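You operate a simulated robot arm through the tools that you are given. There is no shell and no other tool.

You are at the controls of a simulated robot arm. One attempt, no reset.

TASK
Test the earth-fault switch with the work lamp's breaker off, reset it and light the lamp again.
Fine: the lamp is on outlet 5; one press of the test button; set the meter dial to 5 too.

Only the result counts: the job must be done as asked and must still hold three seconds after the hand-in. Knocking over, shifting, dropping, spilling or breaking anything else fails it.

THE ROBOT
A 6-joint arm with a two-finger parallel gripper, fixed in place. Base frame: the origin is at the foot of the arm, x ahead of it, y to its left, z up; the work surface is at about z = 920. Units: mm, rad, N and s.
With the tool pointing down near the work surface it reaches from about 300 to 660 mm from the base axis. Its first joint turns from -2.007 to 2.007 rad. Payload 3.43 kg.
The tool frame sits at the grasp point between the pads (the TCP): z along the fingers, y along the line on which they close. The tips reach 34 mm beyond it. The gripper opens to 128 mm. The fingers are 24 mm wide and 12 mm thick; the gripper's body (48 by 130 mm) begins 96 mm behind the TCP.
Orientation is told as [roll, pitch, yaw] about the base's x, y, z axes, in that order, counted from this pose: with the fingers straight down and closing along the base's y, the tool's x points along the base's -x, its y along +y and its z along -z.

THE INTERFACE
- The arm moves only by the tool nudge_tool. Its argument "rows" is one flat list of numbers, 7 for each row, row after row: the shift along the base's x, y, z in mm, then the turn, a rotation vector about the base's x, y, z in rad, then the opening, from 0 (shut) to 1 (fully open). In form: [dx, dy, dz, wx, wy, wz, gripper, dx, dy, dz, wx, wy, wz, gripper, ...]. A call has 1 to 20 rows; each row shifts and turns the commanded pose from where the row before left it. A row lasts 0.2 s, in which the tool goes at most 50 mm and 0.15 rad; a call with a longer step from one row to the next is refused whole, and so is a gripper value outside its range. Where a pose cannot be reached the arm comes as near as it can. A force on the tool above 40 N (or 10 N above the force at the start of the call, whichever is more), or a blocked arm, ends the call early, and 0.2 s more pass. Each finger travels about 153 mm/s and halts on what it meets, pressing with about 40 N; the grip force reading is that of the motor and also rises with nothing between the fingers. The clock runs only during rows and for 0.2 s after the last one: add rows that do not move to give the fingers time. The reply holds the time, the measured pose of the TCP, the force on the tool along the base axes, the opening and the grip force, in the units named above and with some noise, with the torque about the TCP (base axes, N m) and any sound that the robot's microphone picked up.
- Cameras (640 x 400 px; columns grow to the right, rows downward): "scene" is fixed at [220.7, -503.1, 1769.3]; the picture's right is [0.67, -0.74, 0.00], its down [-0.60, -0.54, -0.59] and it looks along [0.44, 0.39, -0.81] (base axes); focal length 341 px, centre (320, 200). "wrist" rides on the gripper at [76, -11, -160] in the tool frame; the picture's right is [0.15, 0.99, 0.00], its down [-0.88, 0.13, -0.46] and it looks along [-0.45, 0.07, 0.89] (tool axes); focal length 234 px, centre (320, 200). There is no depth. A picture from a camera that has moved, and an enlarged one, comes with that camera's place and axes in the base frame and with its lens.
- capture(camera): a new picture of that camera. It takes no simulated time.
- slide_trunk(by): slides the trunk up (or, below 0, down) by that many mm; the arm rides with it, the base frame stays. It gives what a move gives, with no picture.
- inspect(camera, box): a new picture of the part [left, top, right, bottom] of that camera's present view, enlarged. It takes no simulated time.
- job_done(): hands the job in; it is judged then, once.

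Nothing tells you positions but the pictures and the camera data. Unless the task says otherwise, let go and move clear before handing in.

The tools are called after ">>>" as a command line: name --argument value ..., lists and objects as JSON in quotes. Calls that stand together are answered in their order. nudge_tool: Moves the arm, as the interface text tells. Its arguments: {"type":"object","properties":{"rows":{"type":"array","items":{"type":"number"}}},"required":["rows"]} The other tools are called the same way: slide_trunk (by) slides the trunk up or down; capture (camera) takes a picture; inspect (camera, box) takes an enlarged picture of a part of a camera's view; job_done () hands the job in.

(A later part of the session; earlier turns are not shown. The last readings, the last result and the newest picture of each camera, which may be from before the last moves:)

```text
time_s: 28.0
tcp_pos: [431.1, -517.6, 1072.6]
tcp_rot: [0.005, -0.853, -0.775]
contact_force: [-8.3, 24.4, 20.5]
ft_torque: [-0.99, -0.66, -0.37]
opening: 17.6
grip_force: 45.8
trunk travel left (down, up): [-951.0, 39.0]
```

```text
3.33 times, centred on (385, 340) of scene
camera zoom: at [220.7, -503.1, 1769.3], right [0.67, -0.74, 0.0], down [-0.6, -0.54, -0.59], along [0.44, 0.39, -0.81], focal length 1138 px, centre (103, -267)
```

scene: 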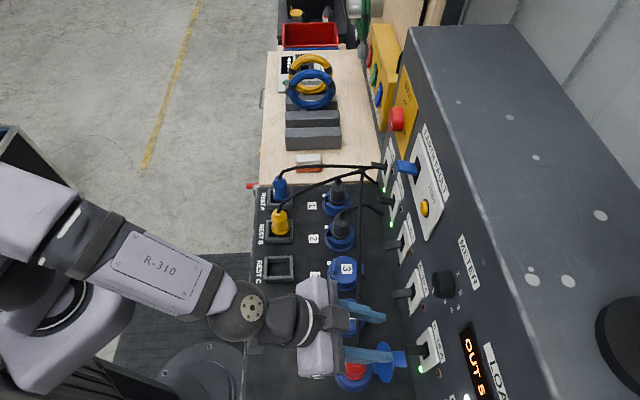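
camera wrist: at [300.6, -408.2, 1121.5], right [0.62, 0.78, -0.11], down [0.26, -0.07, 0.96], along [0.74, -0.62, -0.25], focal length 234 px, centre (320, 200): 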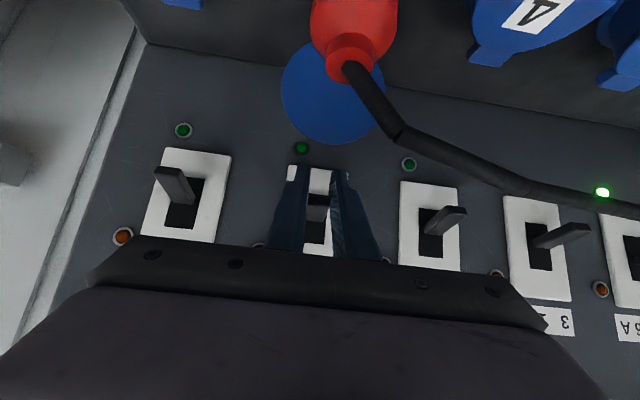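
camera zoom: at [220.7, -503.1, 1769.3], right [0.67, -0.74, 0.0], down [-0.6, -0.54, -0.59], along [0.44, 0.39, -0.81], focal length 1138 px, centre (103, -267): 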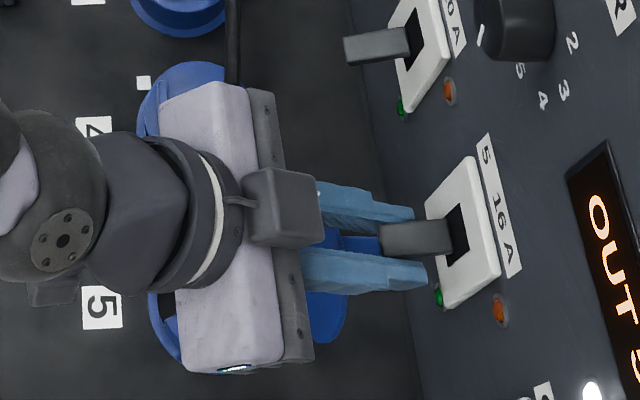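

The green light of breaker 5 has gone out. I'll release and withdraw along the tool axis.

>>> nudge_tool --rows '[0, 0, 0, 0, 0, 0, 0.3, 0, 0, 0, 0, 0, 0, 0.4, -10.6, 10.6, 13.3, 0, 0, 0, 0.4, -10.6, 10.6, 13.3, 0, 0, 0, 0.4, -10.6, 10.6, 13.3, 0, 0, 0, 0.4, -10.6, 10.6, 13.3, 0, 0, 0, 0.4, 0, 0, 13.3, 0, 0, 0, 0.4, 0, 0, 0, 0, 0, 0, 0.4]'

>>> capture --camera "wrist"

>>> inspect --camera "scene" --box '[310, 220, 510, 400]'

```text
time_s: 29.8
tcp_pos: [389.4, -480.5, 1133.8]
tcp_rot: [0.011, -0.842, -0.778]
contact_force: [0.2, 0.3, -0.7]
ft_torque: [0.01, 0.03, 0.0]
opening: 51.1
grip_force: 0.1
trunk travel left (down, up): [-951.0, 39.0]
```

```text
taken
camera wrist: at [259.6, -371.3, 1183.5], right [0.62, 0.78, -0.1], down [0.26, -0.08, 0.96], along [0.74, -0.62, -0.26], focal length 234 px, centre (320, 200)
```

wrist: 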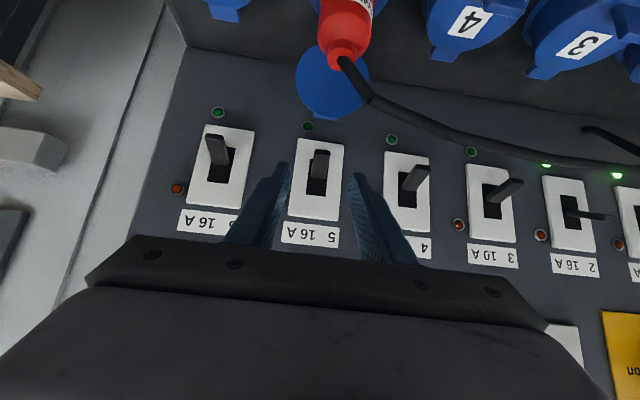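

```text
2.22 times, centred on (410, 310) of scene
camera zoom: at [220.7, -503.1, 1769.3], right [0.67, -0.74, 0.0], down [-0.6, -0.54, -0.59], along [0.44, 0.39, -0.81], focal length 759 px, centre (120, -44)
```

zoom: 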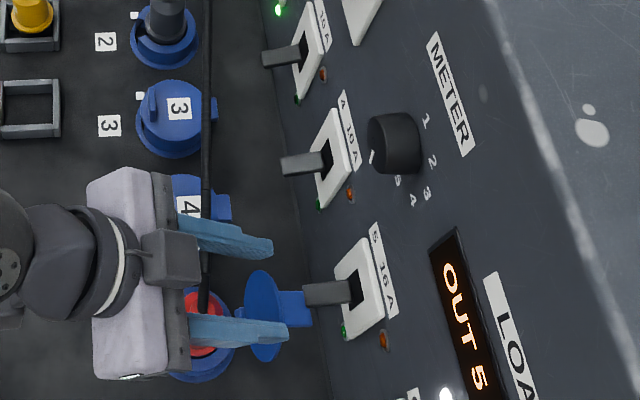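

Breaker 5 is off, with its lever down and green light out. Next I'll level the tool with closed fingers and move in front of the test button, at about u=135, z=1273, still well clear of the panel.

>>> nudge_tool --rows '[0, 0, 28, 0, 0, 0, 0.2, 16, 19, 28, -0.103, -0.103, 0, 0, 16, 19, 28, -0.103, -0.103, 0, 0, 16, 19, 28, -0.103, -0.103, 0, 0, 16, 19, 27, -0.103, -0.103, 0, 0, 16, 19, 0, -0.103, -0.103, 0, 0, 16, 19, 0, 0, 0, 0, 0, 16, 19, 0, 0, 0, 0, 0, 18, 18, 0, 0, 0, 0, 0, 0, 0, 0, 0, 0, 0, 0]'

>>> capture --camera "wrist"

>>> inspect --camera "wrist" --box '[260, 90, 400, 240]'

```text
time_s: 32.0
tcp_pos: [520.4, -329.0, 1270.6]
tcp_rot: [-1.618, -1.566, 0.85]
contact_force: [0.2, -0.1, -0.3]
ft_torque: [-0.01, -0.01, 0.04]
opening: 0.2
grip_force: 32.7
trunk travel left (down, up): [-951.0, 39.0]
```

```text
taken
camera wrist: at [397.2, -226.3, 1194.5], right [0.69, 0.71, -0.15], down [-0.23, 0.41, 0.88], along [0.69, -0.57, 0.45], focal length 234 px, centre (320, 200)
```

wrist: 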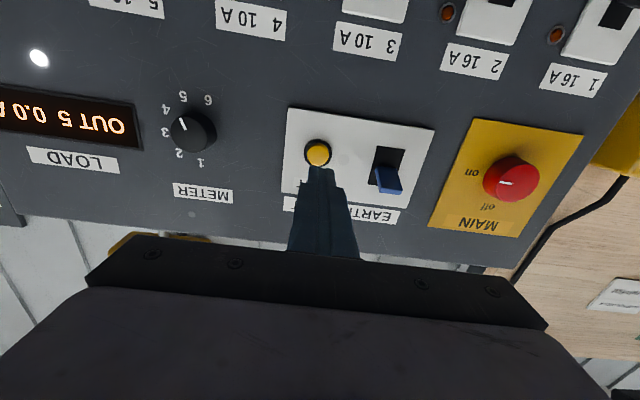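

```text
2.67 times, centred on (330, 165) of wrist
camera zoom: at [397.2, -226.3, 1194.5], right [0.69, 0.71, -0.15], down [-0.23, 0.41, 0.88], along [0.69, -0.57, 0.45], focal length 624 px, centre (293, 293)
```

zoom: 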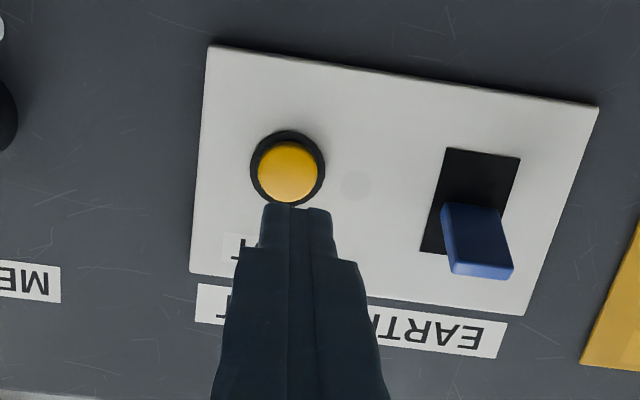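

The closed fingers point at the button centre within about 1 mm. I'll approach to roughly 10 mm short of the button without touching it.

>>> nudge_tool --rows '[11.2, -11.6, 0.3, 0, 0, 0, 0, 11.2, -11.6, 0.3, 0, 0, 0, 0, 11.2, -11.6, 0.3, 0, 0, 0, 0, 9, -9, 0.2, 0, 0, 0, 0, 0, 0, 0, 0, 0, 0, 0]'

>>> capture --camera "wrist"

>>> inspect --camera "scene" --box '[370, 150, 470, 240]'

```text
time_s: 33.2
tcp_pos: [562.5, -371.3, 1273.7]
tcp_rot: [-1.607, -1.565, 0.837]
contact_force: [0.6, 0.2, -0.2]
ft_torque: [0.01, 0.01, 0.0]
opening: 0.0
grip_force: 32.9
trunk travel left (down, up): [-951.0, 39.0]
```

```text
taken
camera wrist: at [440.5, -268.2, 1198.4], right [0.69, 0.71, -0.15], down [-0.23, 0.41, 0.88], along [0.69, -0.57, 0.45], focal length 234 px, centre (320, 200)
```

wrist: 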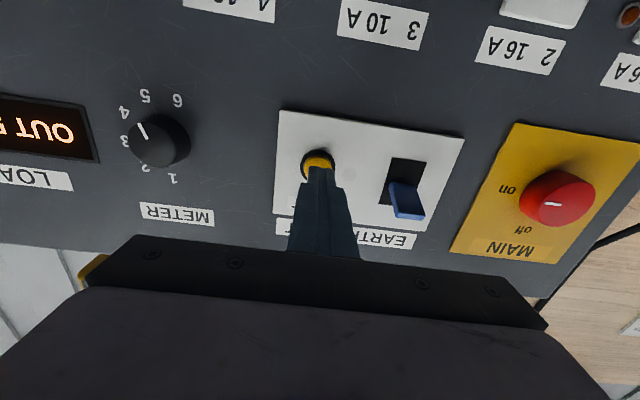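

```text
4.44 times, centred on (420, 195) of scene
camera zoom: at [220.7, -503.1, 1769.3], right [0.67, -0.74, 0.0], down [-0.6, -0.54, -0.59], along [0.44, 0.39, -0.81], focal length 1517 px, centre (-124, 222)
```

zoom: 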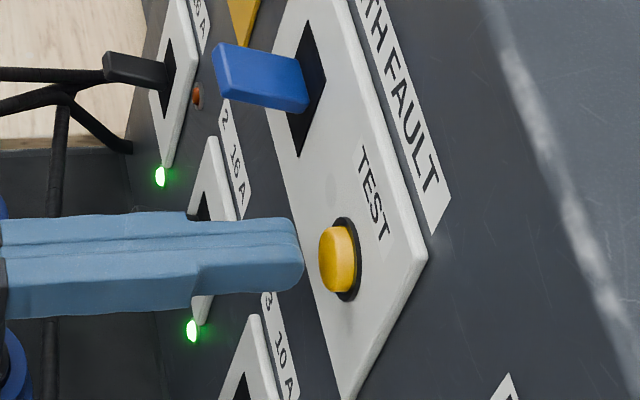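

>>> nudge_tool --rows '[1.8, -1.8, 0, 0, 0, 0, 0, 1.8, -1.8, 0, 0, 0, 0, 0, 1.8, -1.8, 0, 0, 0, 0, 0, 1.8, -1.8, 0, 0, 0, 0, 0]'

>>> inspect --camera "scene" --box '[370, 150, 470, 240]'

```text
time_s: 34.2
tcp_pos: [569.9, -379.8, 1273.1]
tcp_rot: [-1.559, -1.566, 0.792]
contact_force: [-0.7, -0.2, 0.2]
ft_torque: [0.0, -0.01, -0.01]
opening: 0.2
grip_force: 32.7
trunk travel left (down, up): [-951.0, 39.0]
```

```text
4.44 times, centred on (420, 195) of scene
camera zoom: at [220.7, -503.1, 1769.3], right [0.67, -0.74, 0.0], down [-0.6, -0.54, -0.59], along [0.44, 0.39, -0.81], focal length 1517 px, centre (-124, 222)
```

zoom: 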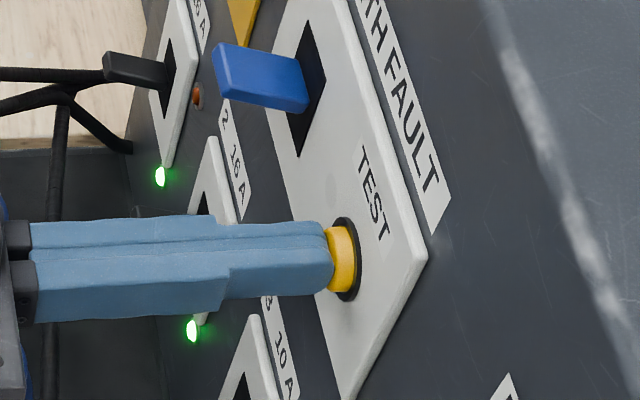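

>>> nudge_tool --rows '[1.4, -1.4, 0, 0, 0, 0, 0, 1.4, -1.4, 0, 0, 0, 0, 0, 1.4, -1.4, 0, 0, 0, 0, 0, 1.4, -1.4, 0, 0, 0, 0, 0]'

>>> inspect --camera "scene" --box '[370, 150, 470, 240]'

>>> capture --camera "wrist"

```text
time_s: 35.2
tcp_pos: [574.8, -384.0, 1274.0]
tcp_rot: [-1.241, -1.565, 0.471]
contact_force: [-12.0, 9.7, -5.0]
ft_torque: [0.15, 0.11, -0.04]
opening: 0.2
grip_force: 32.8
trunk travel left (down, up): [-951.0, 39.0]
heard: click
```

```text
4.44 times, centred on (420, 195) of scene
camera zoom: at [220.7, -503.1, 1769.3], right [0.67, -0.74, 0.0], down [-0.6, -0.54, -0.59], along [0.44, 0.39, -0.81], focal length 1517 px, centre (-124, 222)
```

zoom: 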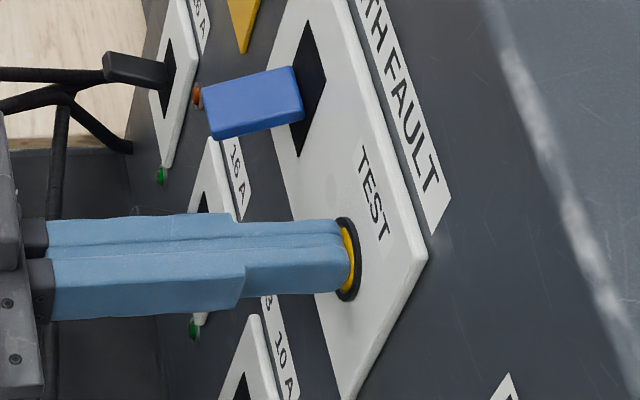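

```text
taken
camera wrist: at [451.7, -282.0, 1199.0], right [0.69, 0.71, -0.15], down [-0.23, 0.41, 0.88], along [0.69, -0.57, 0.45], focal length 234 px, centre (320, 200)
```

wrist: 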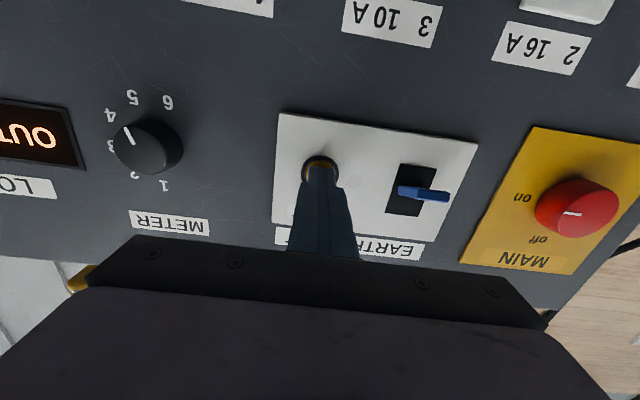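

There was a click, the blue lever dropped and the green lights went out, so the earth-fault switch has tripped on one press. I'll retreat straight back from the button.

>>> nudge_tool --rows '[-10, 10, 0, 0, 0, 0, 0, -14, 14, 0, 0, 0, 0, 0, -14, 14, 0, 0, 0, 0, 0, -14, 14, 0, 0, 0, 0, 0, 0, 0, 0, 0, 0, 0, 0]'

>>> capture --camera "wrist"

>>> inspect --camera "wrist" --box '[280, 90, 460, 240]'

>>> inspect --camera "scene" --box '[370, 130, 470, 240]'

```text
time_s: 36.4
tcp_pos: [524.2, -333.4, 1274.8]
tcp_rot: [-1.606, -1.566, 0.837]
contact_force: [0.3, 0.0, -0.5]
ft_torque: [0.03, 0.03, -0.01]
opening: 0.0
grip_force: 32.7
trunk travel left (down, up): [-951.0, 39.0]
```

```text
taken
camera wrist: at [401.1, -231.2, 1197.9], right [0.69, 0.71, -0.15], down [-0.23, 0.41, 0.88], along [0.69, -0.57, 0.45], focal length 234 px, centre (320, 200)
```

wrist: 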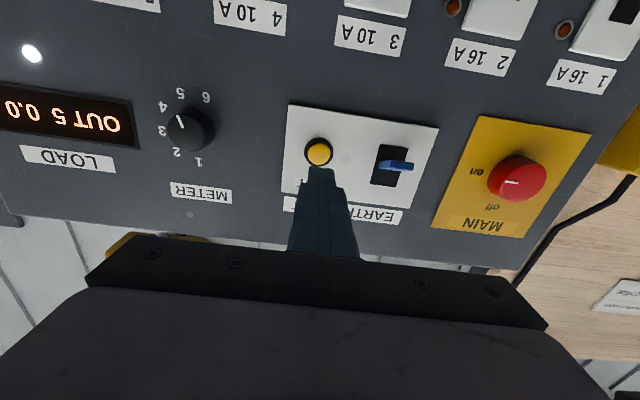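

```text
2.67 times, centred on (370, 165) of wrist
camera zoom: at [401.1, -231.2, 1197.9], right [0.69, 0.71, -0.15], down [-0.23, 0.41, 0.88], along [0.69, -0.57, 0.45], focal length 624 px, centre (187, 293)
```

zoom: 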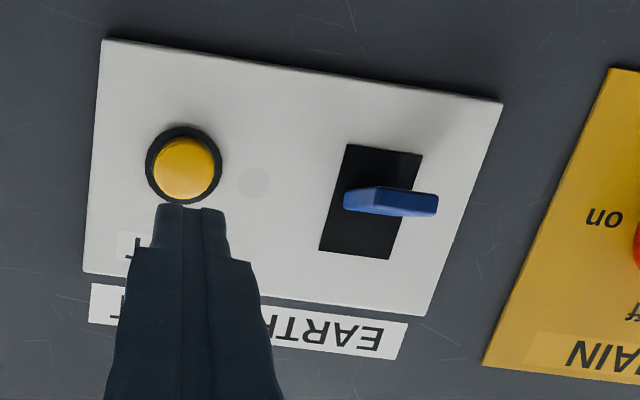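

```text
3.64 times, centred on (420, 185) of scene
camera zoom: at [220.7, -503.1, 1769.3], right [0.67, -0.74, 0.0], down [-0.6, -0.54, -0.59], along [0.44, 0.39, -0.81], focal length 1242 px, centre (-44, 254)
```

zoom: 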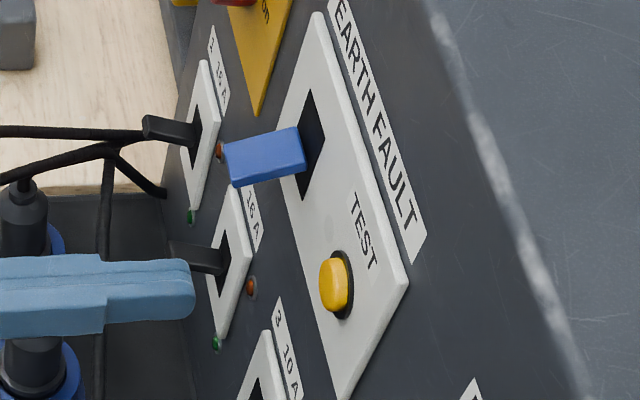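

The button has sprung back, the display shows 0.0 A, and the earth-fault lever is hanging down. I'll open the fingers and move sideways in front of the blue lever, at about u=226.

>>> nudge_tool --rows '[21.5, 21.5, -2, 0, 0, 0, 0.2, 21.5, 21.5, -2, 0, 0, 0, 0.45, 21.5, 21.5, -2, 0, 0, 0, 0.45, 0, 0, 0, 0, 0, 0, 0.45, 0, 0, 0, 0, 0, 0, 0.45]'

>>> capture --camera "wrist"

>>> inspect --camera "wrist" --box '[240, 90, 400, 240]'

```text
time_s: 37.6
tcp_pos: [591.9, -268.4, 1271.7]
tcp_rot: [-1.577, -1.564, 0.806]
contact_force: [-0.9, -1.3, -0.1]
ft_torque: [-0.01, 0.02, 0.0]
opening: 57.7
grip_force: 0.0
trunk travel left (down, up): [-951.0, 39.0]
```

```text
taken
camera wrist: at [467.9, -167.4, 1195.3], right [0.69, 0.71, -0.15], down [-0.23, 0.41, 0.88], along [0.69, -0.57, 0.45], focal length 234 px, centre (320, 200)
```

wrist: 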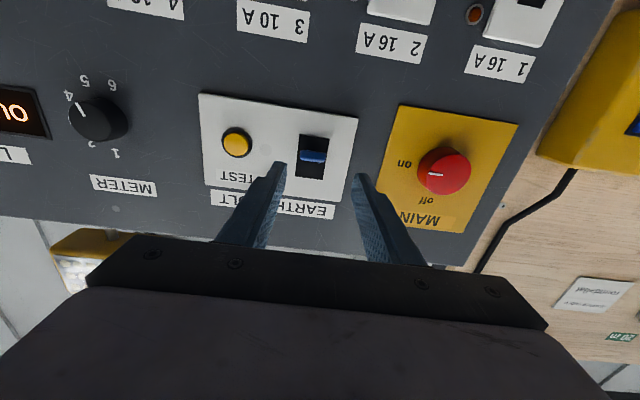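

```text
2.67 times, centred on (320, 165) of wrist
camera zoom: at [467.9, -167.4, 1195.3], right [0.69, 0.71, -0.15], down [-0.23, 0.41, 0.88], along [0.69, -0.57, 0.45], focal length 624 px, centre (320, 293)
```

zoom: 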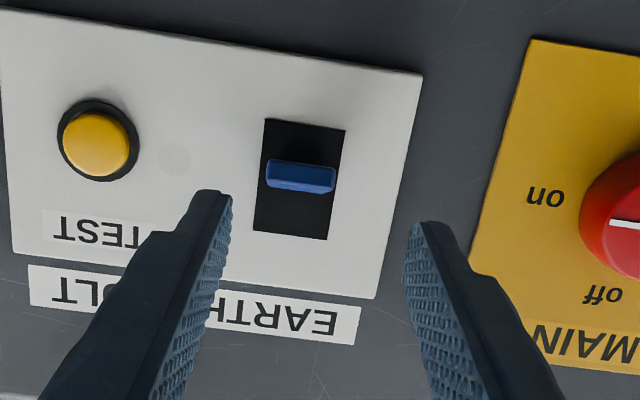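

The lever is at u≈222 and about 26 mm wide. I'll correct the sideways offset and advance so the fingers straddle it.

>>> nudge_tool --rows '[-5, -5, -1, 0, 0, 0, 0.45, 11.6, -11.6, -0.7, 0, 0, 0, 0.45, 11.6, -11.6, -0.7, 0, 0, 0, 0.45, 11.6, -11.6, -0.7, 0, 0, 0, 0.45, 11.6, -11.6, -0.7, 0, 0, 0, 0.45, 0, 0, 0, 0, 0, 0, 0.45]'

>>> capture --camera "wrist"

>>> inspect --camera "scene" --box '[340, 110, 470, 220]'

```text
time_s: 39.0
tcp_pos: [631.5, -319.7, 1265.7]
tcp_rot: [-1.621, -1.565, 0.854]
contact_force: [-0.8, 1.4, -0.3]
ft_torque: [0.0, 0.02, 0.01]
opening: 57.5
grip_force: 0.1
trunk travel left (down, up): [-951.0, 39.0]
```

```text
taken
camera wrist: at [507.5, -217.3, 1189.4], right [0.69, 0.71, -0.15], down [-0.23, 0.41, 0.88], along [0.69, -0.57, 0.45], focal length 234 px, centre (320, 200)
```

wrist: 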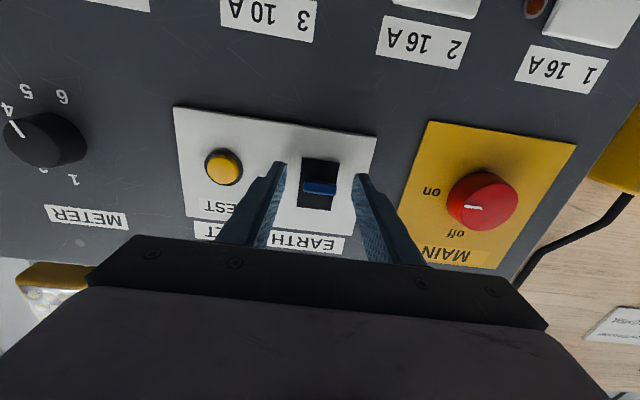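

```text
3.64 times, centred on (405, 165) of scene
camera zoom: at [220.7, -503.1, 1769.3], right [0.67, -0.74, 0.0], down [-0.6, -0.54, -0.59], along [0.44, 0.39, -0.81], focal length 1242 px, centre (11, 327)
```

zoom: 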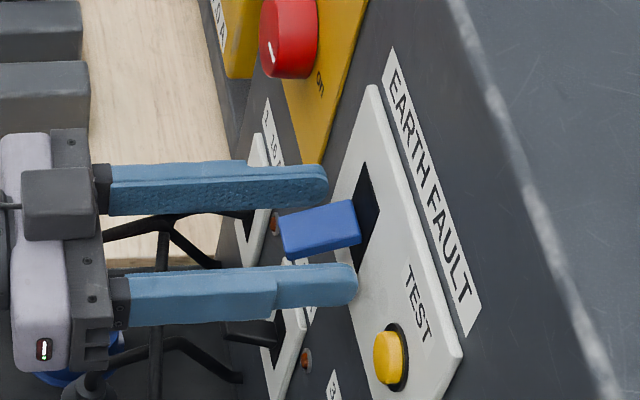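

>>> nudge_tool --rows '[0, 0, 0, 0, 0, 0, 0.3, 0, 0, 0, 0, 0, 0, 0.15, 0, 0, 0, 0, 0, 0, 0.1, 0, 0, 0, 0, 0, 0, 0.1]'

>>> capture --camera "wrist"

>>> inspect --camera "scene" --box '[340, 110, 470, 220]'

```text
time_s: 40.0
tcp_pos: [631.0, -319.3, 1264.8]
tcp_rot: [-1.528, -1.57, 0.758]
contact_force: [1.1, -0.2, -0.4]
ft_torque: [0.51, -0.46, -1.49]
opening: 25.8
grip_force: 44.9
trunk travel left (down, up): [-951.0, 39.0]
```

```text
taken
camera wrist: at [507.7, -217.6, 1189.1], right [0.69, 0.71, -0.15], down [-0.23, 0.41, 0.88], along [0.69, -0.57, 0.45], focal length 234 px, centre (320, 200)
```

wrist: 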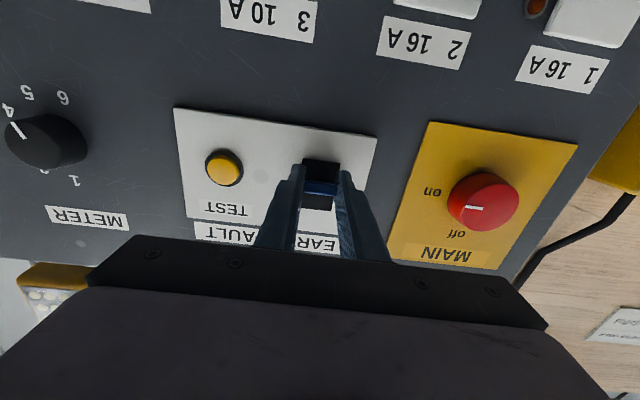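

```text
3.64 times, centred on (405, 165) of scene
camera zoom: at [220.7, -503.1, 1769.3], right [0.67, -0.74, 0.0], down [-0.6, -0.54, -0.59], along [0.44, 0.39, -0.81], focal length 1242 px, centre (11, 327)
```

zoom: 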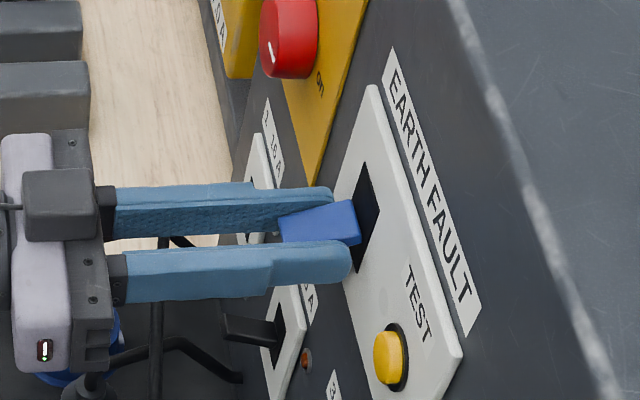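

The blue lever is gripped at 25.8 mm. I'll first check whether it goes any further down, as a trip lever might need full-off before re-latching.

>>> nudge_tool --rows '[0, 0, -2.5, 0, 0, 0, 0.1, 0, 0, -2.5, 0, 0, 0, 0.1]'

>>> inspect --camera "scene" --box '[340, 110, 470, 220]'

```text
time_s: 40.6
tcp_pos: [631.1, -320.7, 1265.4]
tcp_rot: [-2.74, -1.56, 1.971]
contact_force: [2.3, -4.2, 10.6]
ft_torque: [0.32, -0.21, -1.26]
opening: 25.9
grip_force: 45.0
trunk travel left (down, up): [-951.0, 39.0]
```

```text
3.64 times, centred on (405, 165) of scene
camera zoom: at [220.7, -503.1, 1769.3], right [0.67, -0.74, 0.0], down [-0.6, -0.54, -0.59], along [0.44, 0.39, -0.81], focal length 1242 px, centre (11, 327)
```

zoom: 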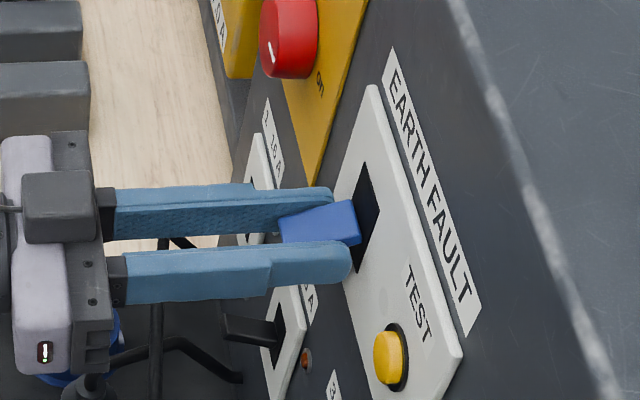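

The lever is already at its bottom stop. I'll now swing it up along its arc to reset.

>>> nudge_tool --rows '[0, 0, 5, 0, 0, 0, 0.1, -0.8, 0.8, 4, 0, 0, 0, 0.1, -0.7, 0.7, 4, 0, 0, 0, 0.1, -0.4, 0.4, 4, 0, 0, 0, 0.1, 0, 0, 4, 0, 0, 0, 0.1, 0.4, -0.4, 4, 0, 0, 0, 0.1, 0.7, -0.7, 4, 0, 0, 0, 0.1, 0.8, -0.8, 4, 0, 0, 0, 0.1, 0, 0, 2, 0, 0, 0, 0.1]'

>>> capture --camera "wrist"

>>> inspect --camera "scene" --box '[340, 110, 470, 220]'

```text
time_s: 42.6
tcp_pos: [631.2, -320.2, 1280.7]
tcp_rot: [-0.331, -1.538, -0.439]
contact_force: [-7.9, 4.8, -33.1]
ft_torque: [1.32, 0.71, -1.47]
opening: 25.8
grip_force: 45.1
trunk travel left (down, up): [-951.0, 39.0]
```

```text
taken
camera wrist: at [505.9, -216.8, 1210.2], right [0.68, 0.71, -0.16], down [-0.21, 0.4, 0.89], along [0.7, -0.58, 0.42], focal length 234 px, centre (320, 200)
```

wrist: 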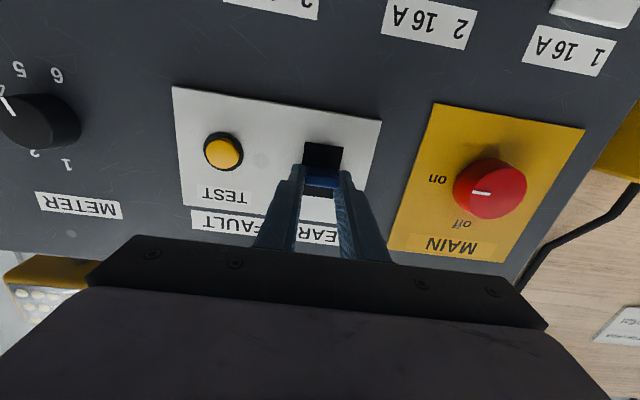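

```text
3.64 times, centred on (405, 165) of scene
camera zoom: at [220.7, -503.1, 1769.3], right [0.67, -0.74, 0.0], down [-0.6, -0.54, -0.59], along [0.44, 0.39, -0.81], focal length 1242 px, centre (11, 327)
```

zoom: 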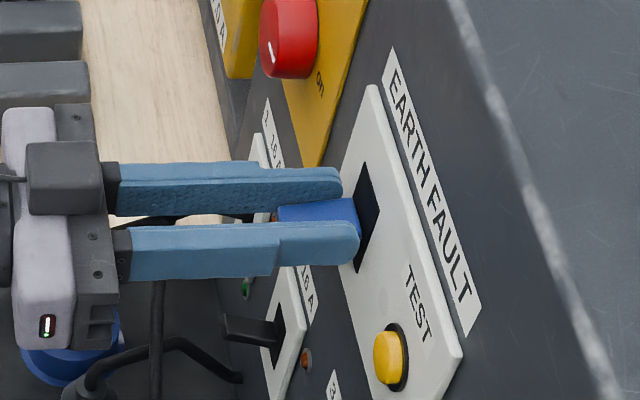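

The lever is about halfway at 33 N, and the clamped pads are resisting its rotation. I'll tilt the tool with the lever about its pivot while finishing the upward stroke.

>>> nudge_tool --rows '[0.5, -0.5, 0.5, 0.07, 0.07, 0, 0.1, 0.5, -0.5, 1, 0.07, 0.07, 0, 0.1, 0.5, -0.5, 1, 0.07, 0.07, 0, 0.1, 0.5, -0.5, 1.5, 0.07, 0.07, 0, 0.1]'

>>> capture --camera "wrist"

>>> inspect --camera "scene" --box '[340, 110, 470, 220]'

```text
time_s: 43.6
tcp_pos: [633.6, -322.2, 1297.3]
tcp_rot: [0.001, -1.17, -0.774]
contact_force: [2.3, 4.3, -13.9]
ft_torque: [0.4, 0.51, -1.84]
opening: 25.5
grip_force: 45.1
trunk travel left (down, up): [-951.0, 39.0]
```

```text
taken
camera wrist: at [499.4, -208.7, 1288.9], right [0.65, 0.75, -0.13], down [0.04, 0.15, 0.99], along [0.76, -0.65, 0.07], focal length 234 px, centre (320, 200)
```

wrist: 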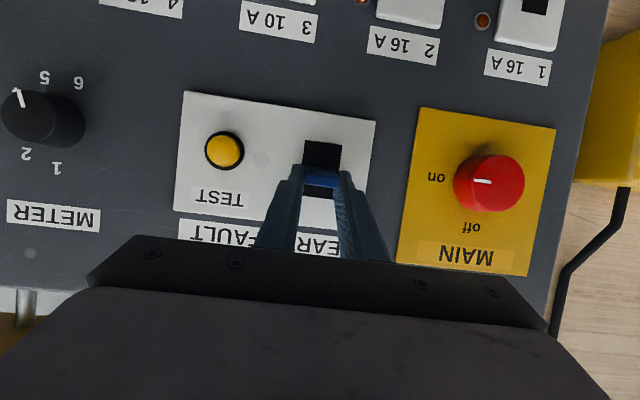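

```text
3.64 times, centred on (405, 165) of scene
camera zoom: at [220.7, -503.1, 1769.3], right [0.67, -0.74, 0.0], down [-0.6, -0.54, -0.59], along [0.44, 0.39, -0.81], focal length 1242 px, centre (11, 327)
```

zoom: 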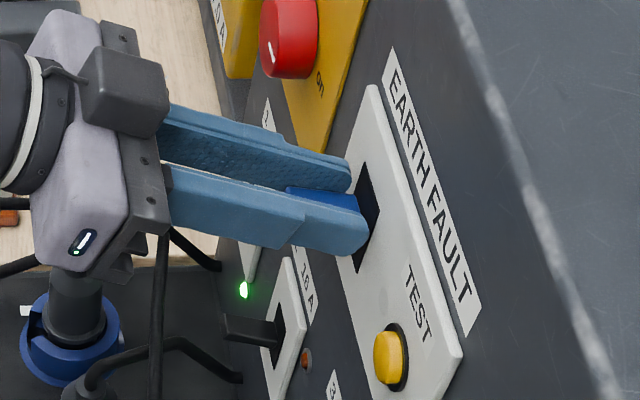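

The green lights are back, so the earth-fault switch has latched. I'll give a small extra push up to make sure it is home, then open.

>>> nudge_tool --rows '[0, 0, 2, 0.03, 0.03, 0, 0.1, 0, 0, 2, 0.03, 0.03, 0, 0.1]'

>>> nudge_tool --rows '[0, 0, 0, 0, 0, 0, 0.3, 0, 0, 0, 0, 0, 0, 0.45, 0, 0, 0, 0, 0, 0, 0.45]'

>>> capture --camera "wrist"

>>> inspect --camera "scene" --box '[340, 110, 470, 220]'

```text
time_s: 44.2
tcp_pos: [636.3, -325.5, 1300.2]
tcp_rot: [0.003, -1.084, -0.776]
contact_force: [6.4, -2.3, -14.5]
ft_torque: [0.1, 0.5, -1.72]
opening: 26.0
grip_force: 45.5
trunk travel left (down, up): [-951.0, 39.0]
```

```text
time_s: 45.0
tcp_pos: [632.5, -321.4, 1303.7]
tcp_rot: [0.004, -1.091, -0.774]
contact_force: [0.4, -0.2, 0.3]
ft_torque: [-0.01, -0.02, -0.02]
opening: 57.6
grip_force: 0.1
trunk travel left (down, up): [-951.0, 39.0]
```

```text
taken
camera wrist: at [497.6, -207.8, 1310.4], right [0.64, 0.76, -0.13], down [0.09, 0.09, 0.99], along [0.76, -0.65, -0.01], focal length 234 px, centre (320, 200)
```

wrist: 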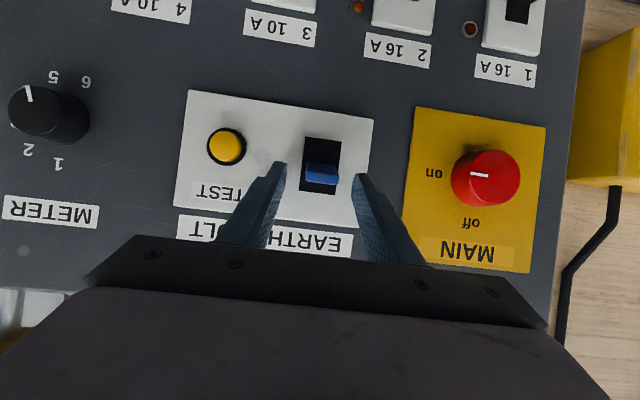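

```text
3.64 times, centred on (405, 165) of scene
camera zoom: at [220.7, -503.1, 1769.3], right [0.67, -0.74, 0.0], down [-0.6, -0.54, -0.59], along [0.44, 0.39, -0.81], focal length 1242 px, centre (11, 327)
```

zoom: 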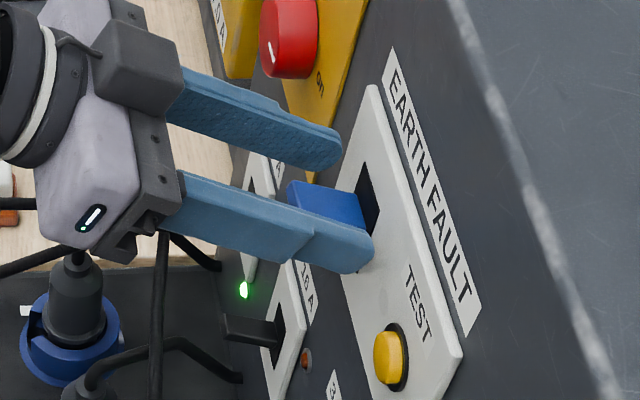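

The lever stays up and the lights are on. I'll back off along the tool axis first.

>>> nudge_tool --rows '[-11, 11, 8, 0, 0, 0, 0.45, -11, 11, 8, 0, 0, 0, 0.45, -11, 11, 8, 0, 0, 0, 0.45, -10, 10, 8, 0, 0, 0, 0.45, 0, 0, 0, 0, 0, 0, 0.45]'

>>> capture --camera "wrist"

>>> capture --camera "scene"

```text
time_s: 46.2
tcp_pos: [591.5, -279.9, 1333.4]
tcp_rot: [0.007, -1.088, -0.774]
contact_force: [0.8, 0.1, 0.1]
ft_torque: [0.01, 0.0, -0.01]
opening: 57.8
grip_force: 0.1
trunk travel left (down, up): [-951.0, 39.0]
```

```text
taken
camera wrist: at [455.2, -165.4, 1340.8], right [0.64, 0.76, -0.13], down [0.09, 0.09, 0.99], along [0.76, -0.65, -0.01], focal length 234 px, centre (320, 200)
```

wrist: 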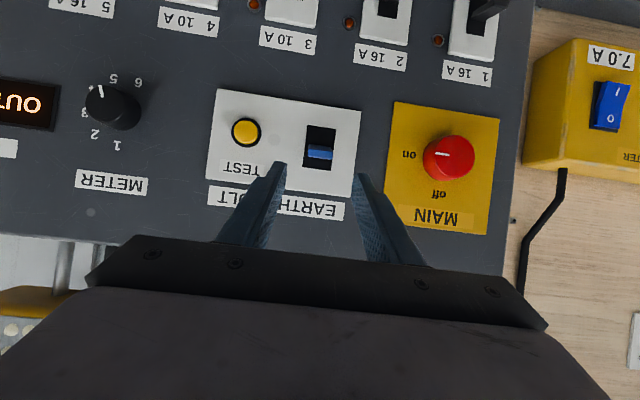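

```text
taken
```

scene: 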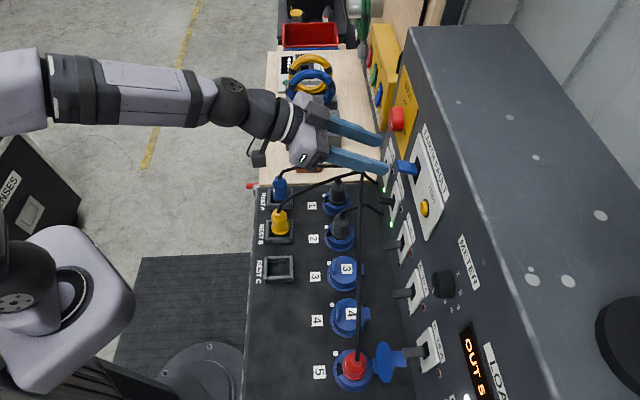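

>>> nudge_tool --rows '[-25, -25, -24, 0.044, 0.044, 0, 0.4, -25, -25, -25, 0.044, 0.044, 0, 0.4, -25, -25, -25, 0.044, 0.044, 0, 0.4, -25, -25, -25, 0.044, 0.044, 0, 0.4, -25, -25, -25, 0, 0, 0, 0.4, -25, -25, -25, 0, 0, 0, 0.4, -25, -25, -25, 0, 0, 0, 0.4, -24.5, -24.5, -25, 0, 0, 0, 0.4, 0, 0, 0, 0, 0, 0, 0.4]'

>>> capture --camera "wrist"

>>> inspect --camera "wrist" --box '[250, 90, 390, 250]'

```text
time_s: 48.2
tcp_pos: [391.1, -477.8, 1137.5]
tcp_rot: [0.012, -0.843, -0.776]
contact_force: [0.4, 0.0, -0.3]
ft_torque: [-0.01, -0.01, -0.05]
opening: 51.2
grip_force: 0.1
out of reach, approached as far as the arm can: row 5
trunk travel left (down, up): [-951.0, 39.0]
```

```text
taken
camera wrist: at [261.0, -368.4, 1187.3], right [0.62, 0.78, -0.1], down [0.26, -0.08, 0.96], along [0.74, -0.62, -0.26], focal length 234 px, centre (320, 200)
```

wrist: 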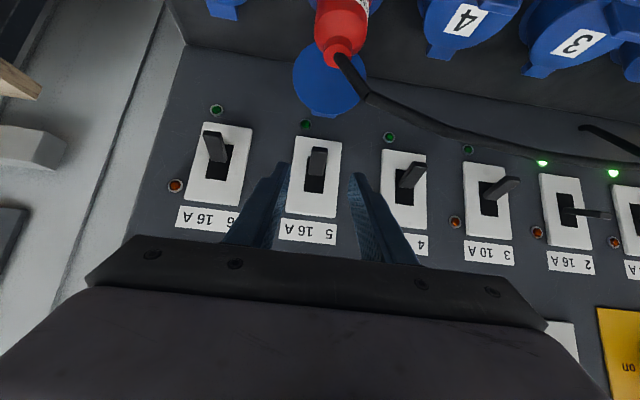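

```text
2.50 times, centred on (320, 170) of wrist
camera zoom: at [261.0, -368.4, 1187.3], right [0.62, 0.78, -0.1], down [0.26, -0.08, 0.96], along [0.74, -0.62, -0.26], focal length 585 px, centre (320, 275)
```

zoom: 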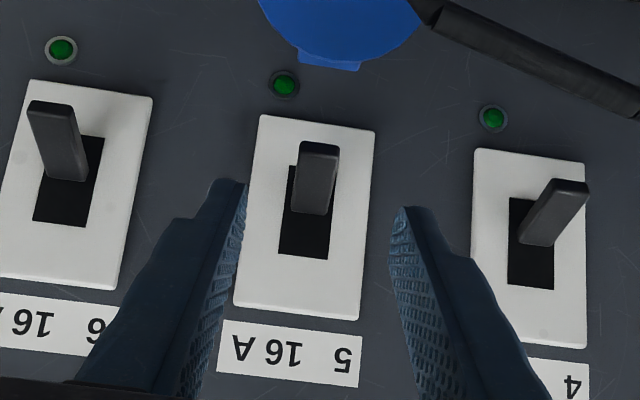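

The tool is back in front of breaker 5 with the lever (down) centred between the open fingers. I'll advance along the tool axis to straddle it.

>>> nudge_tool --rows '[10.2, -10.2, -14.9, 0, 0, 0, 0.4, 10.2, -10.2, -14.9, 0, 0, 0, 0.4, 10.2, -10.2, -14.9, 0, 0, 0, 0.4, 10.2, -10.2, -14.9, 0, 0, 0, 0.4, 0, 0, 0, 0, 0, 0, 0.4]'

>>> capture --camera "wrist"

>>> inspect --camera "scene" --box '[310, 280, 460, 400]'

```text
time_s: 49.4
tcp_pos: [429.0, -519.3, 1078.7]
tcp_rot: [0.011, -0.841, -0.777]
contact_force: [-0.8, -0.2, -0.7]
ft_torque: [-0.02, 0.0, -0.02]
opening: 51.3
grip_force: 0.1
trunk travel left (down, up): [-951.0, 39.0]
```

```text
taken
camera wrist: at [299.7, -409.5, 1128.2], right [0.62, 0.78, -0.1], down [0.26, -0.08, 0.96], along [0.74, -0.62, -0.26], focal length 234 px, centre (320, 200)
```

wrist: 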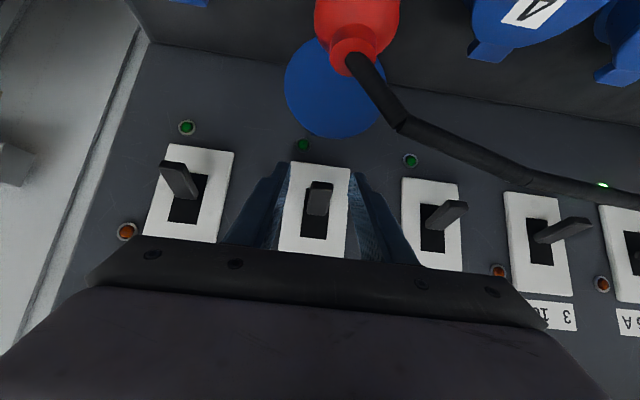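

```text
3.33 times, centred on (385, 340) of scene
camera zoom: at [220.7, -503.1, 1769.3], right [0.67, -0.74, 0.0], down [-0.6, -0.54, -0.59], along [0.44, 0.39, -0.81], focal length 1138 px, centre (103, -267)
```

zoom: 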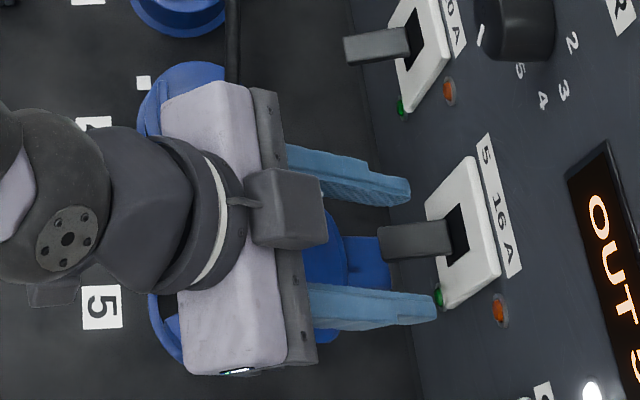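

>>> nudge_tool --rows '[0, 0, 0, 0, 0, 0, 0.25, 0, 0, 0, 0, 0, 0, 0.1, 0, 0, 0, 0, 0, 0, 0.05, 0, 0, 0, 0, 0, 0, 0.05]'

>>> capture --camera "wrist"

```text
time_s: 50.4
tcp_pos: [431.7, -518.5, 1079.1]
tcp_rot: [0.01, -0.842, -0.777]
contact_force: [6.2, 5.0, -1.7]
ft_torque: [0.1, -0.05, -0.73]
opening: 17.5
grip_force: 44.9
trunk travel left (down, up): [-951.0, 39.0]
```

```text
taken
camera wrist: at [301.0, -408.6, 1128.1], right [0.62, 0.78, -0.1], down [0.26, -0.08, 0.96], along [0.74, -0.62, -0.26], focal length 234 px, centre (320, 200)
```

wrist: 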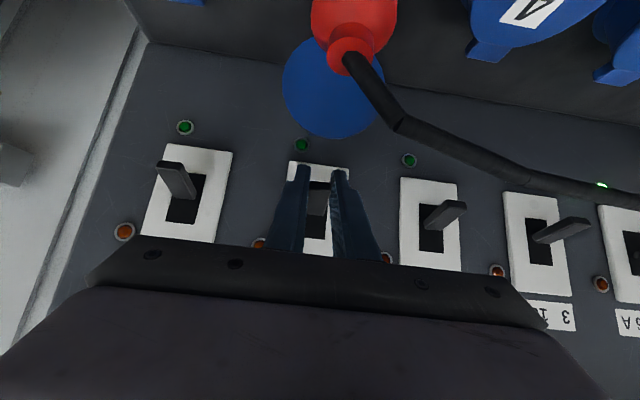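

The lever is held. I'll lift it to on, tilting the tool with it so the pads don't fight its rotation.

>>> nudge_tool --rows '[0, 0, 4.7, 0.035, 0.035, 0, 0.05, 0, 0, 4.7, 0.035, 0.035, 0, 0.05, 0.2, -0.2, 4.7, 0.035, 0.035, 0, 0.05, 0.5, -0.5, 4.7, 0.035, 0.035, 0, 0.05, 0.6, -0.6, 4.7, 0.035, 0.035, 0, 0.05, 0.7, -0.7, 4.7, 0.035, 0.035, 0, 0.05, 1, -1, 4.7, 0.035, 0.035, 0, 0.05, 1.2, -1.2, 4.7, 0.035, 0.035, 0, 0.05, 1.2, -1.2, 4.7, 0.035, 0.035, 0, 0.05]'

>>> capture --camera "wrist"

>>> inspect --camera "scene" --box '[310, 280, 460, 400]'

```text
time_s: 51.7
tcp_pos: [430.6, -517.7, 1085.2]
tcp_rot: [0.045, -0.696, -0.793]
contact_force: [-13.8, -6.1, -1.6]
ft_torque: [-0.38, 0.44, -1.26]
opening: 17.7
grip_force: 45.9
out of reach, approached as far as the arm can: row 2, 3, 5, 6
trunk travel left (down, up): [-951.0, 39.0]
stopped in row 6: the force on the tool passed its limit at 43 N (the readings are from after the stop); the commanded pose is now the measured one
```

```text
taken
camera wrist: at [304.7, -417.0, 1158.5], right [0.6, 0.79, -0.06], down [0.34, -0.19, 0.92], along [0.72, -0.58, -0.39], focal length 234 px, centre (320, 200)
```

wrist: 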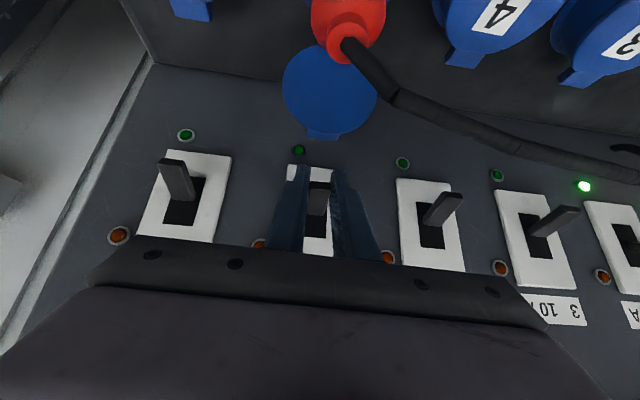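

```text
3.33 times, centred on (385, 340) of scene
camera zoom: at [220.7, -503.1, 1769.3], right [0.67, -0.74, 0.0], down [-0.6, -0.54, -0.59], along [0.44, 0.39, -0.81], focal length 1138 px, centre (103, -267)
```

zoom: 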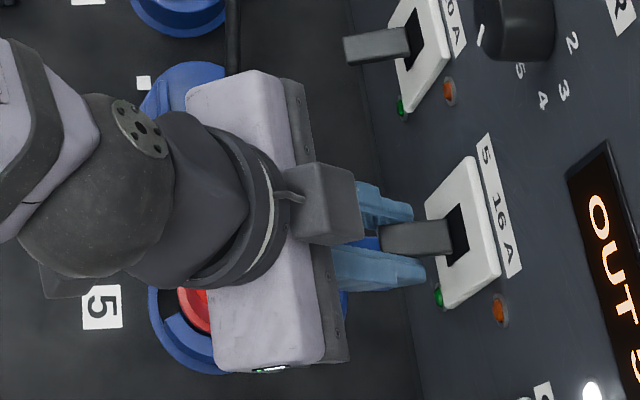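

The arm cannot tilt further here, so turning with the lever doesn't work for this breaker, and the lever hasn't flipped yet. I'll release, restore the earlier tilt and regrip, then lift with a fixed orientation, as I did for the off stroke.

>>> nudge_tool --rows '[0, 0, 0, 0, 0, 0, 0.25, 0, 0, 0, 0, 0, 0, 0.4, 0, 0, -2, -0.0605, -0.0425, -0.004, 0.4, 0.4, -0.6, -4, -0.0605, -0.0425, -0.004, 0.4, 0, 0, 0, 0, 0, 0, 0.4]'

>>> capture --camera "wrist"

>>> inspect --camera "scene" --box '[310, 280, 460, 400]'

```text
time_s: 52.9
tcp_pos: [436.0, -514.7, 1078.3]
tcp_rot: [0.015, -0.84, -0.769]
contact_force: [-0.5, -0.5, 1.0]
ft_torque: [-0.02, 0.0, 0.03]
opening: 51.4
grip_force: 0.0
trunk travel left (down, up): [-951.0, 39.0]
```

```text
taken
camera wrist: at [303.5, -407.9, 1128.9], right [0.61, 0.79, -0.1], down [0.26, -0.08, 0.96], along [0.75, -0.61, -0.26], focal length 234 px, centre (320, 200)
```

wrist: 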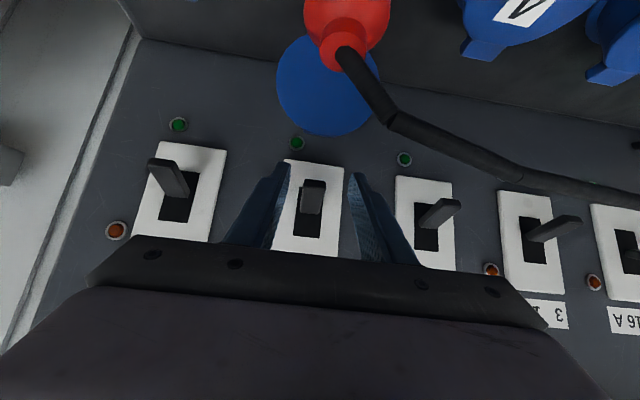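

```text
3.33 times, centred on (385, 340) of scene
camera zoom: at [220.7, -503.1, 1769.3], right [0.67, -0.74, 0.0], down [-0.6, -0.54, -0.59], along [0.44, 0.39, -0.81], focal length 1138 px, centre (103, -267)
```

zoom: 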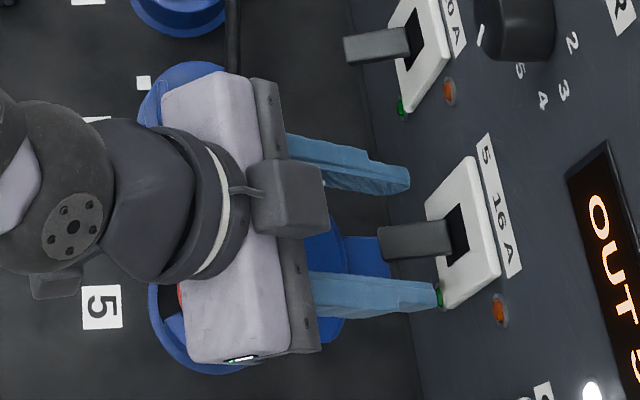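

>>> nudge_tool --rows '[-2, -2, 0, 0, 0, 0, 0.4, -2, -2, 0, 0, 0, 0, 0.4, 0, 0, 0, 0, 0, 0, 0.25, 0, 0, 0, 0, 0, 0, 0.1, 0, 0, 0, 0, 0, 0, 0.05, 0, 0, 0, 0, 0, 0, 0.05]'

```text
time_s: 54.3
tcp_pos: [431.6, -518.5, 1078.5]
tcp_rot: [0.014, -0.841, -0.769]
contact_force: [4.5, 5.8, -1.2]
ft_torque: [0.2, -0.1, -0.89]
opening: 17.9
grip_force: 45.0
trunk travel left (down, up): [-951.0, 39.0]
```

>>> nudge_tool --rows '[-0.8, 0.8, 4.2, 0, 0, 0, 0.05, -0.8, 0.8, 4.2, 0, 0, 0, 0.05, -0.4, 0.4, 4.4, 0, 0, 0, 0.05, -0.2, 0.2, 4.4, 0, 0, 0, 0.05, 0.2, -0.2, 4.4, 0, 0, 0, 0.05, 0.4, -0.4, 4.4, 0, 0, 0, 0.05, 0.8, -0.8, 4.2, 0, 0, 0, 0.05]'

>>> capture --camera "wrist"

>>> inspect --camera "scene" --box '[310, 280, 460, 400]'

```text
time_s: 55.9
tcp_pos: [428.5, -516.8, 1098.4]
tcp_rot: [0.019, -0.82, -0.774]
contact_force: [1.6, 4.1, -29.5]
ft_torque: [1.1, 0.95, -1.11]
opening: 18.4
grip_force: 45.0
trunk travel left (down, up): [-951.0, 39.0]
```

```text
taken
camera wrist: at [298.5, -409.8, 1152.0], right [0.61, 0.79, -0.09], down [0.27, -0.1, 0.96], along [0.74, -0.61, -0.28], focal length 234 px, centre (320, 200)
```

wrist: 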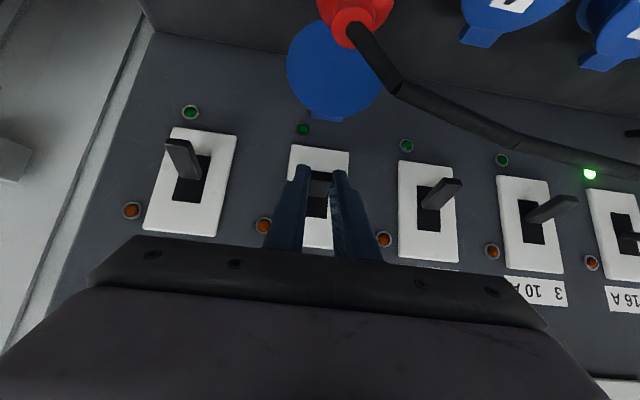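

```text
3.33 times, centred on (385, 340) of scene
camera zoom: at [220.7, -503.1, 1769.3], right [0.67, -0.74, 0.0], down [-0.6, -0.54, -0.59], along [0.44, 0.39, -0.81], focal length 1138 px, centre (103, -267)
```

zoom: 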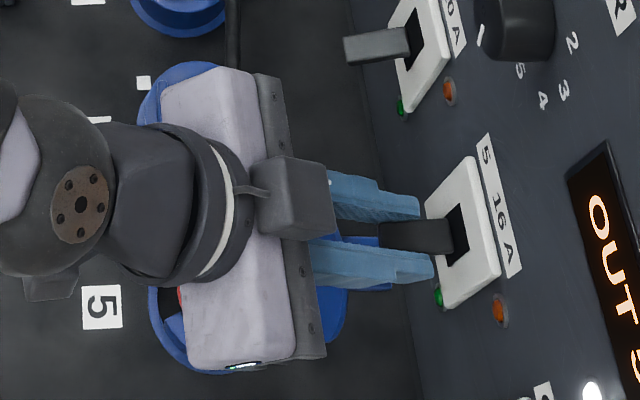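

The lever is a bit past halfway at 30 N. I'll continue upward in small steps.

>>> nudge_tool --rows '[0.6, -0.6, 2, 0, 0, 0, 0.05, 0.6, -0.6, 2, 0, 0, 0, 0.05, 0.6, -0.6, 2, 0, 0, 0, 0.05]'

>>> inspect --camera "scene" --box '[310, 280, 460, 400]'

```text
time_s: 56.7
tcp_pos: [430.1, -517.0, 1105.0]
tcp_rot: [0.021, -0.819, -0.773]
contact_force: [-7.1, 11.2, -28.6]
ft_torque: [1.15, 1.04, -1.18]
opening: 18.5
grip_force: 45.0
trunk travel left (down, up): [-951.0, 39.0]
```

```text
3.33 times, centred on (385, 340) of scene
camera zoom: at [220.7, -503.1, 1769.3], right [0.67, -0.74, 0.0], down [-0.6, -0.54, -0.59], along [0.44, 0.39, -0.81], focal length 1138 px, centre (103, -267)
```

zoom: 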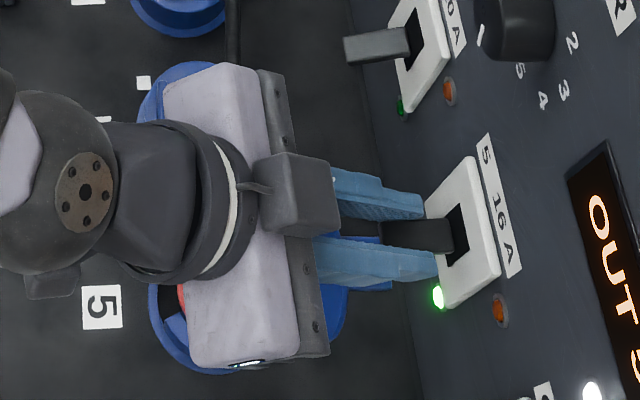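

The green light of breaker 5 is on. I'll push a little more so it seats fully, then release.

>>> nudge_tool --rows '[0.6, -0.6, 2, 0, 0, 0, 0.05, 0.6, -0.6, 2, 0, 0, 0, 0.05]'

>>> inspect --camera "scene" --box '[310, 280, 460, 400]'

```text
time_s: 57.3
tcp_pos: [430.4, -519.8, 1110.0]
tcp_rot: [0.018, -0.819, -0.773]
contact_force: [-8.6, 10.0, -27.4]
ft_torque: [1.03, 1.12, -1.25]
opening: 18.1
grip_force: 44.9
trunk travel left (down, up): [-951.0, 39.0]
```

```text
3.33 times, centred on (385, 340) of scene
camera zoom: at [220.7, -503.1, 1769.3], right [0.67, -0.74, 0.0], down [-0.6, -0.54, -0.59], along [0.44, 0.39, -0.81], focal length 1138 px, centre (103, -267)
```

zoom: 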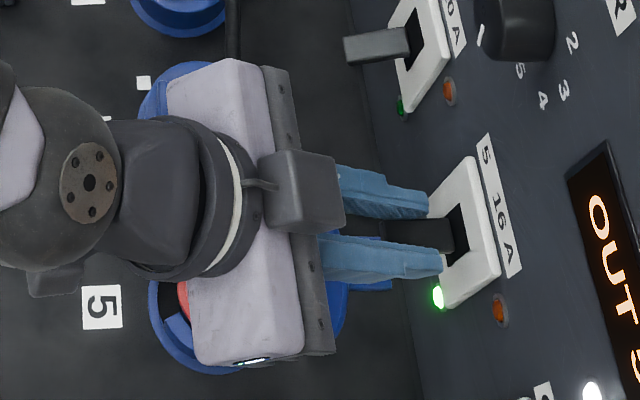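

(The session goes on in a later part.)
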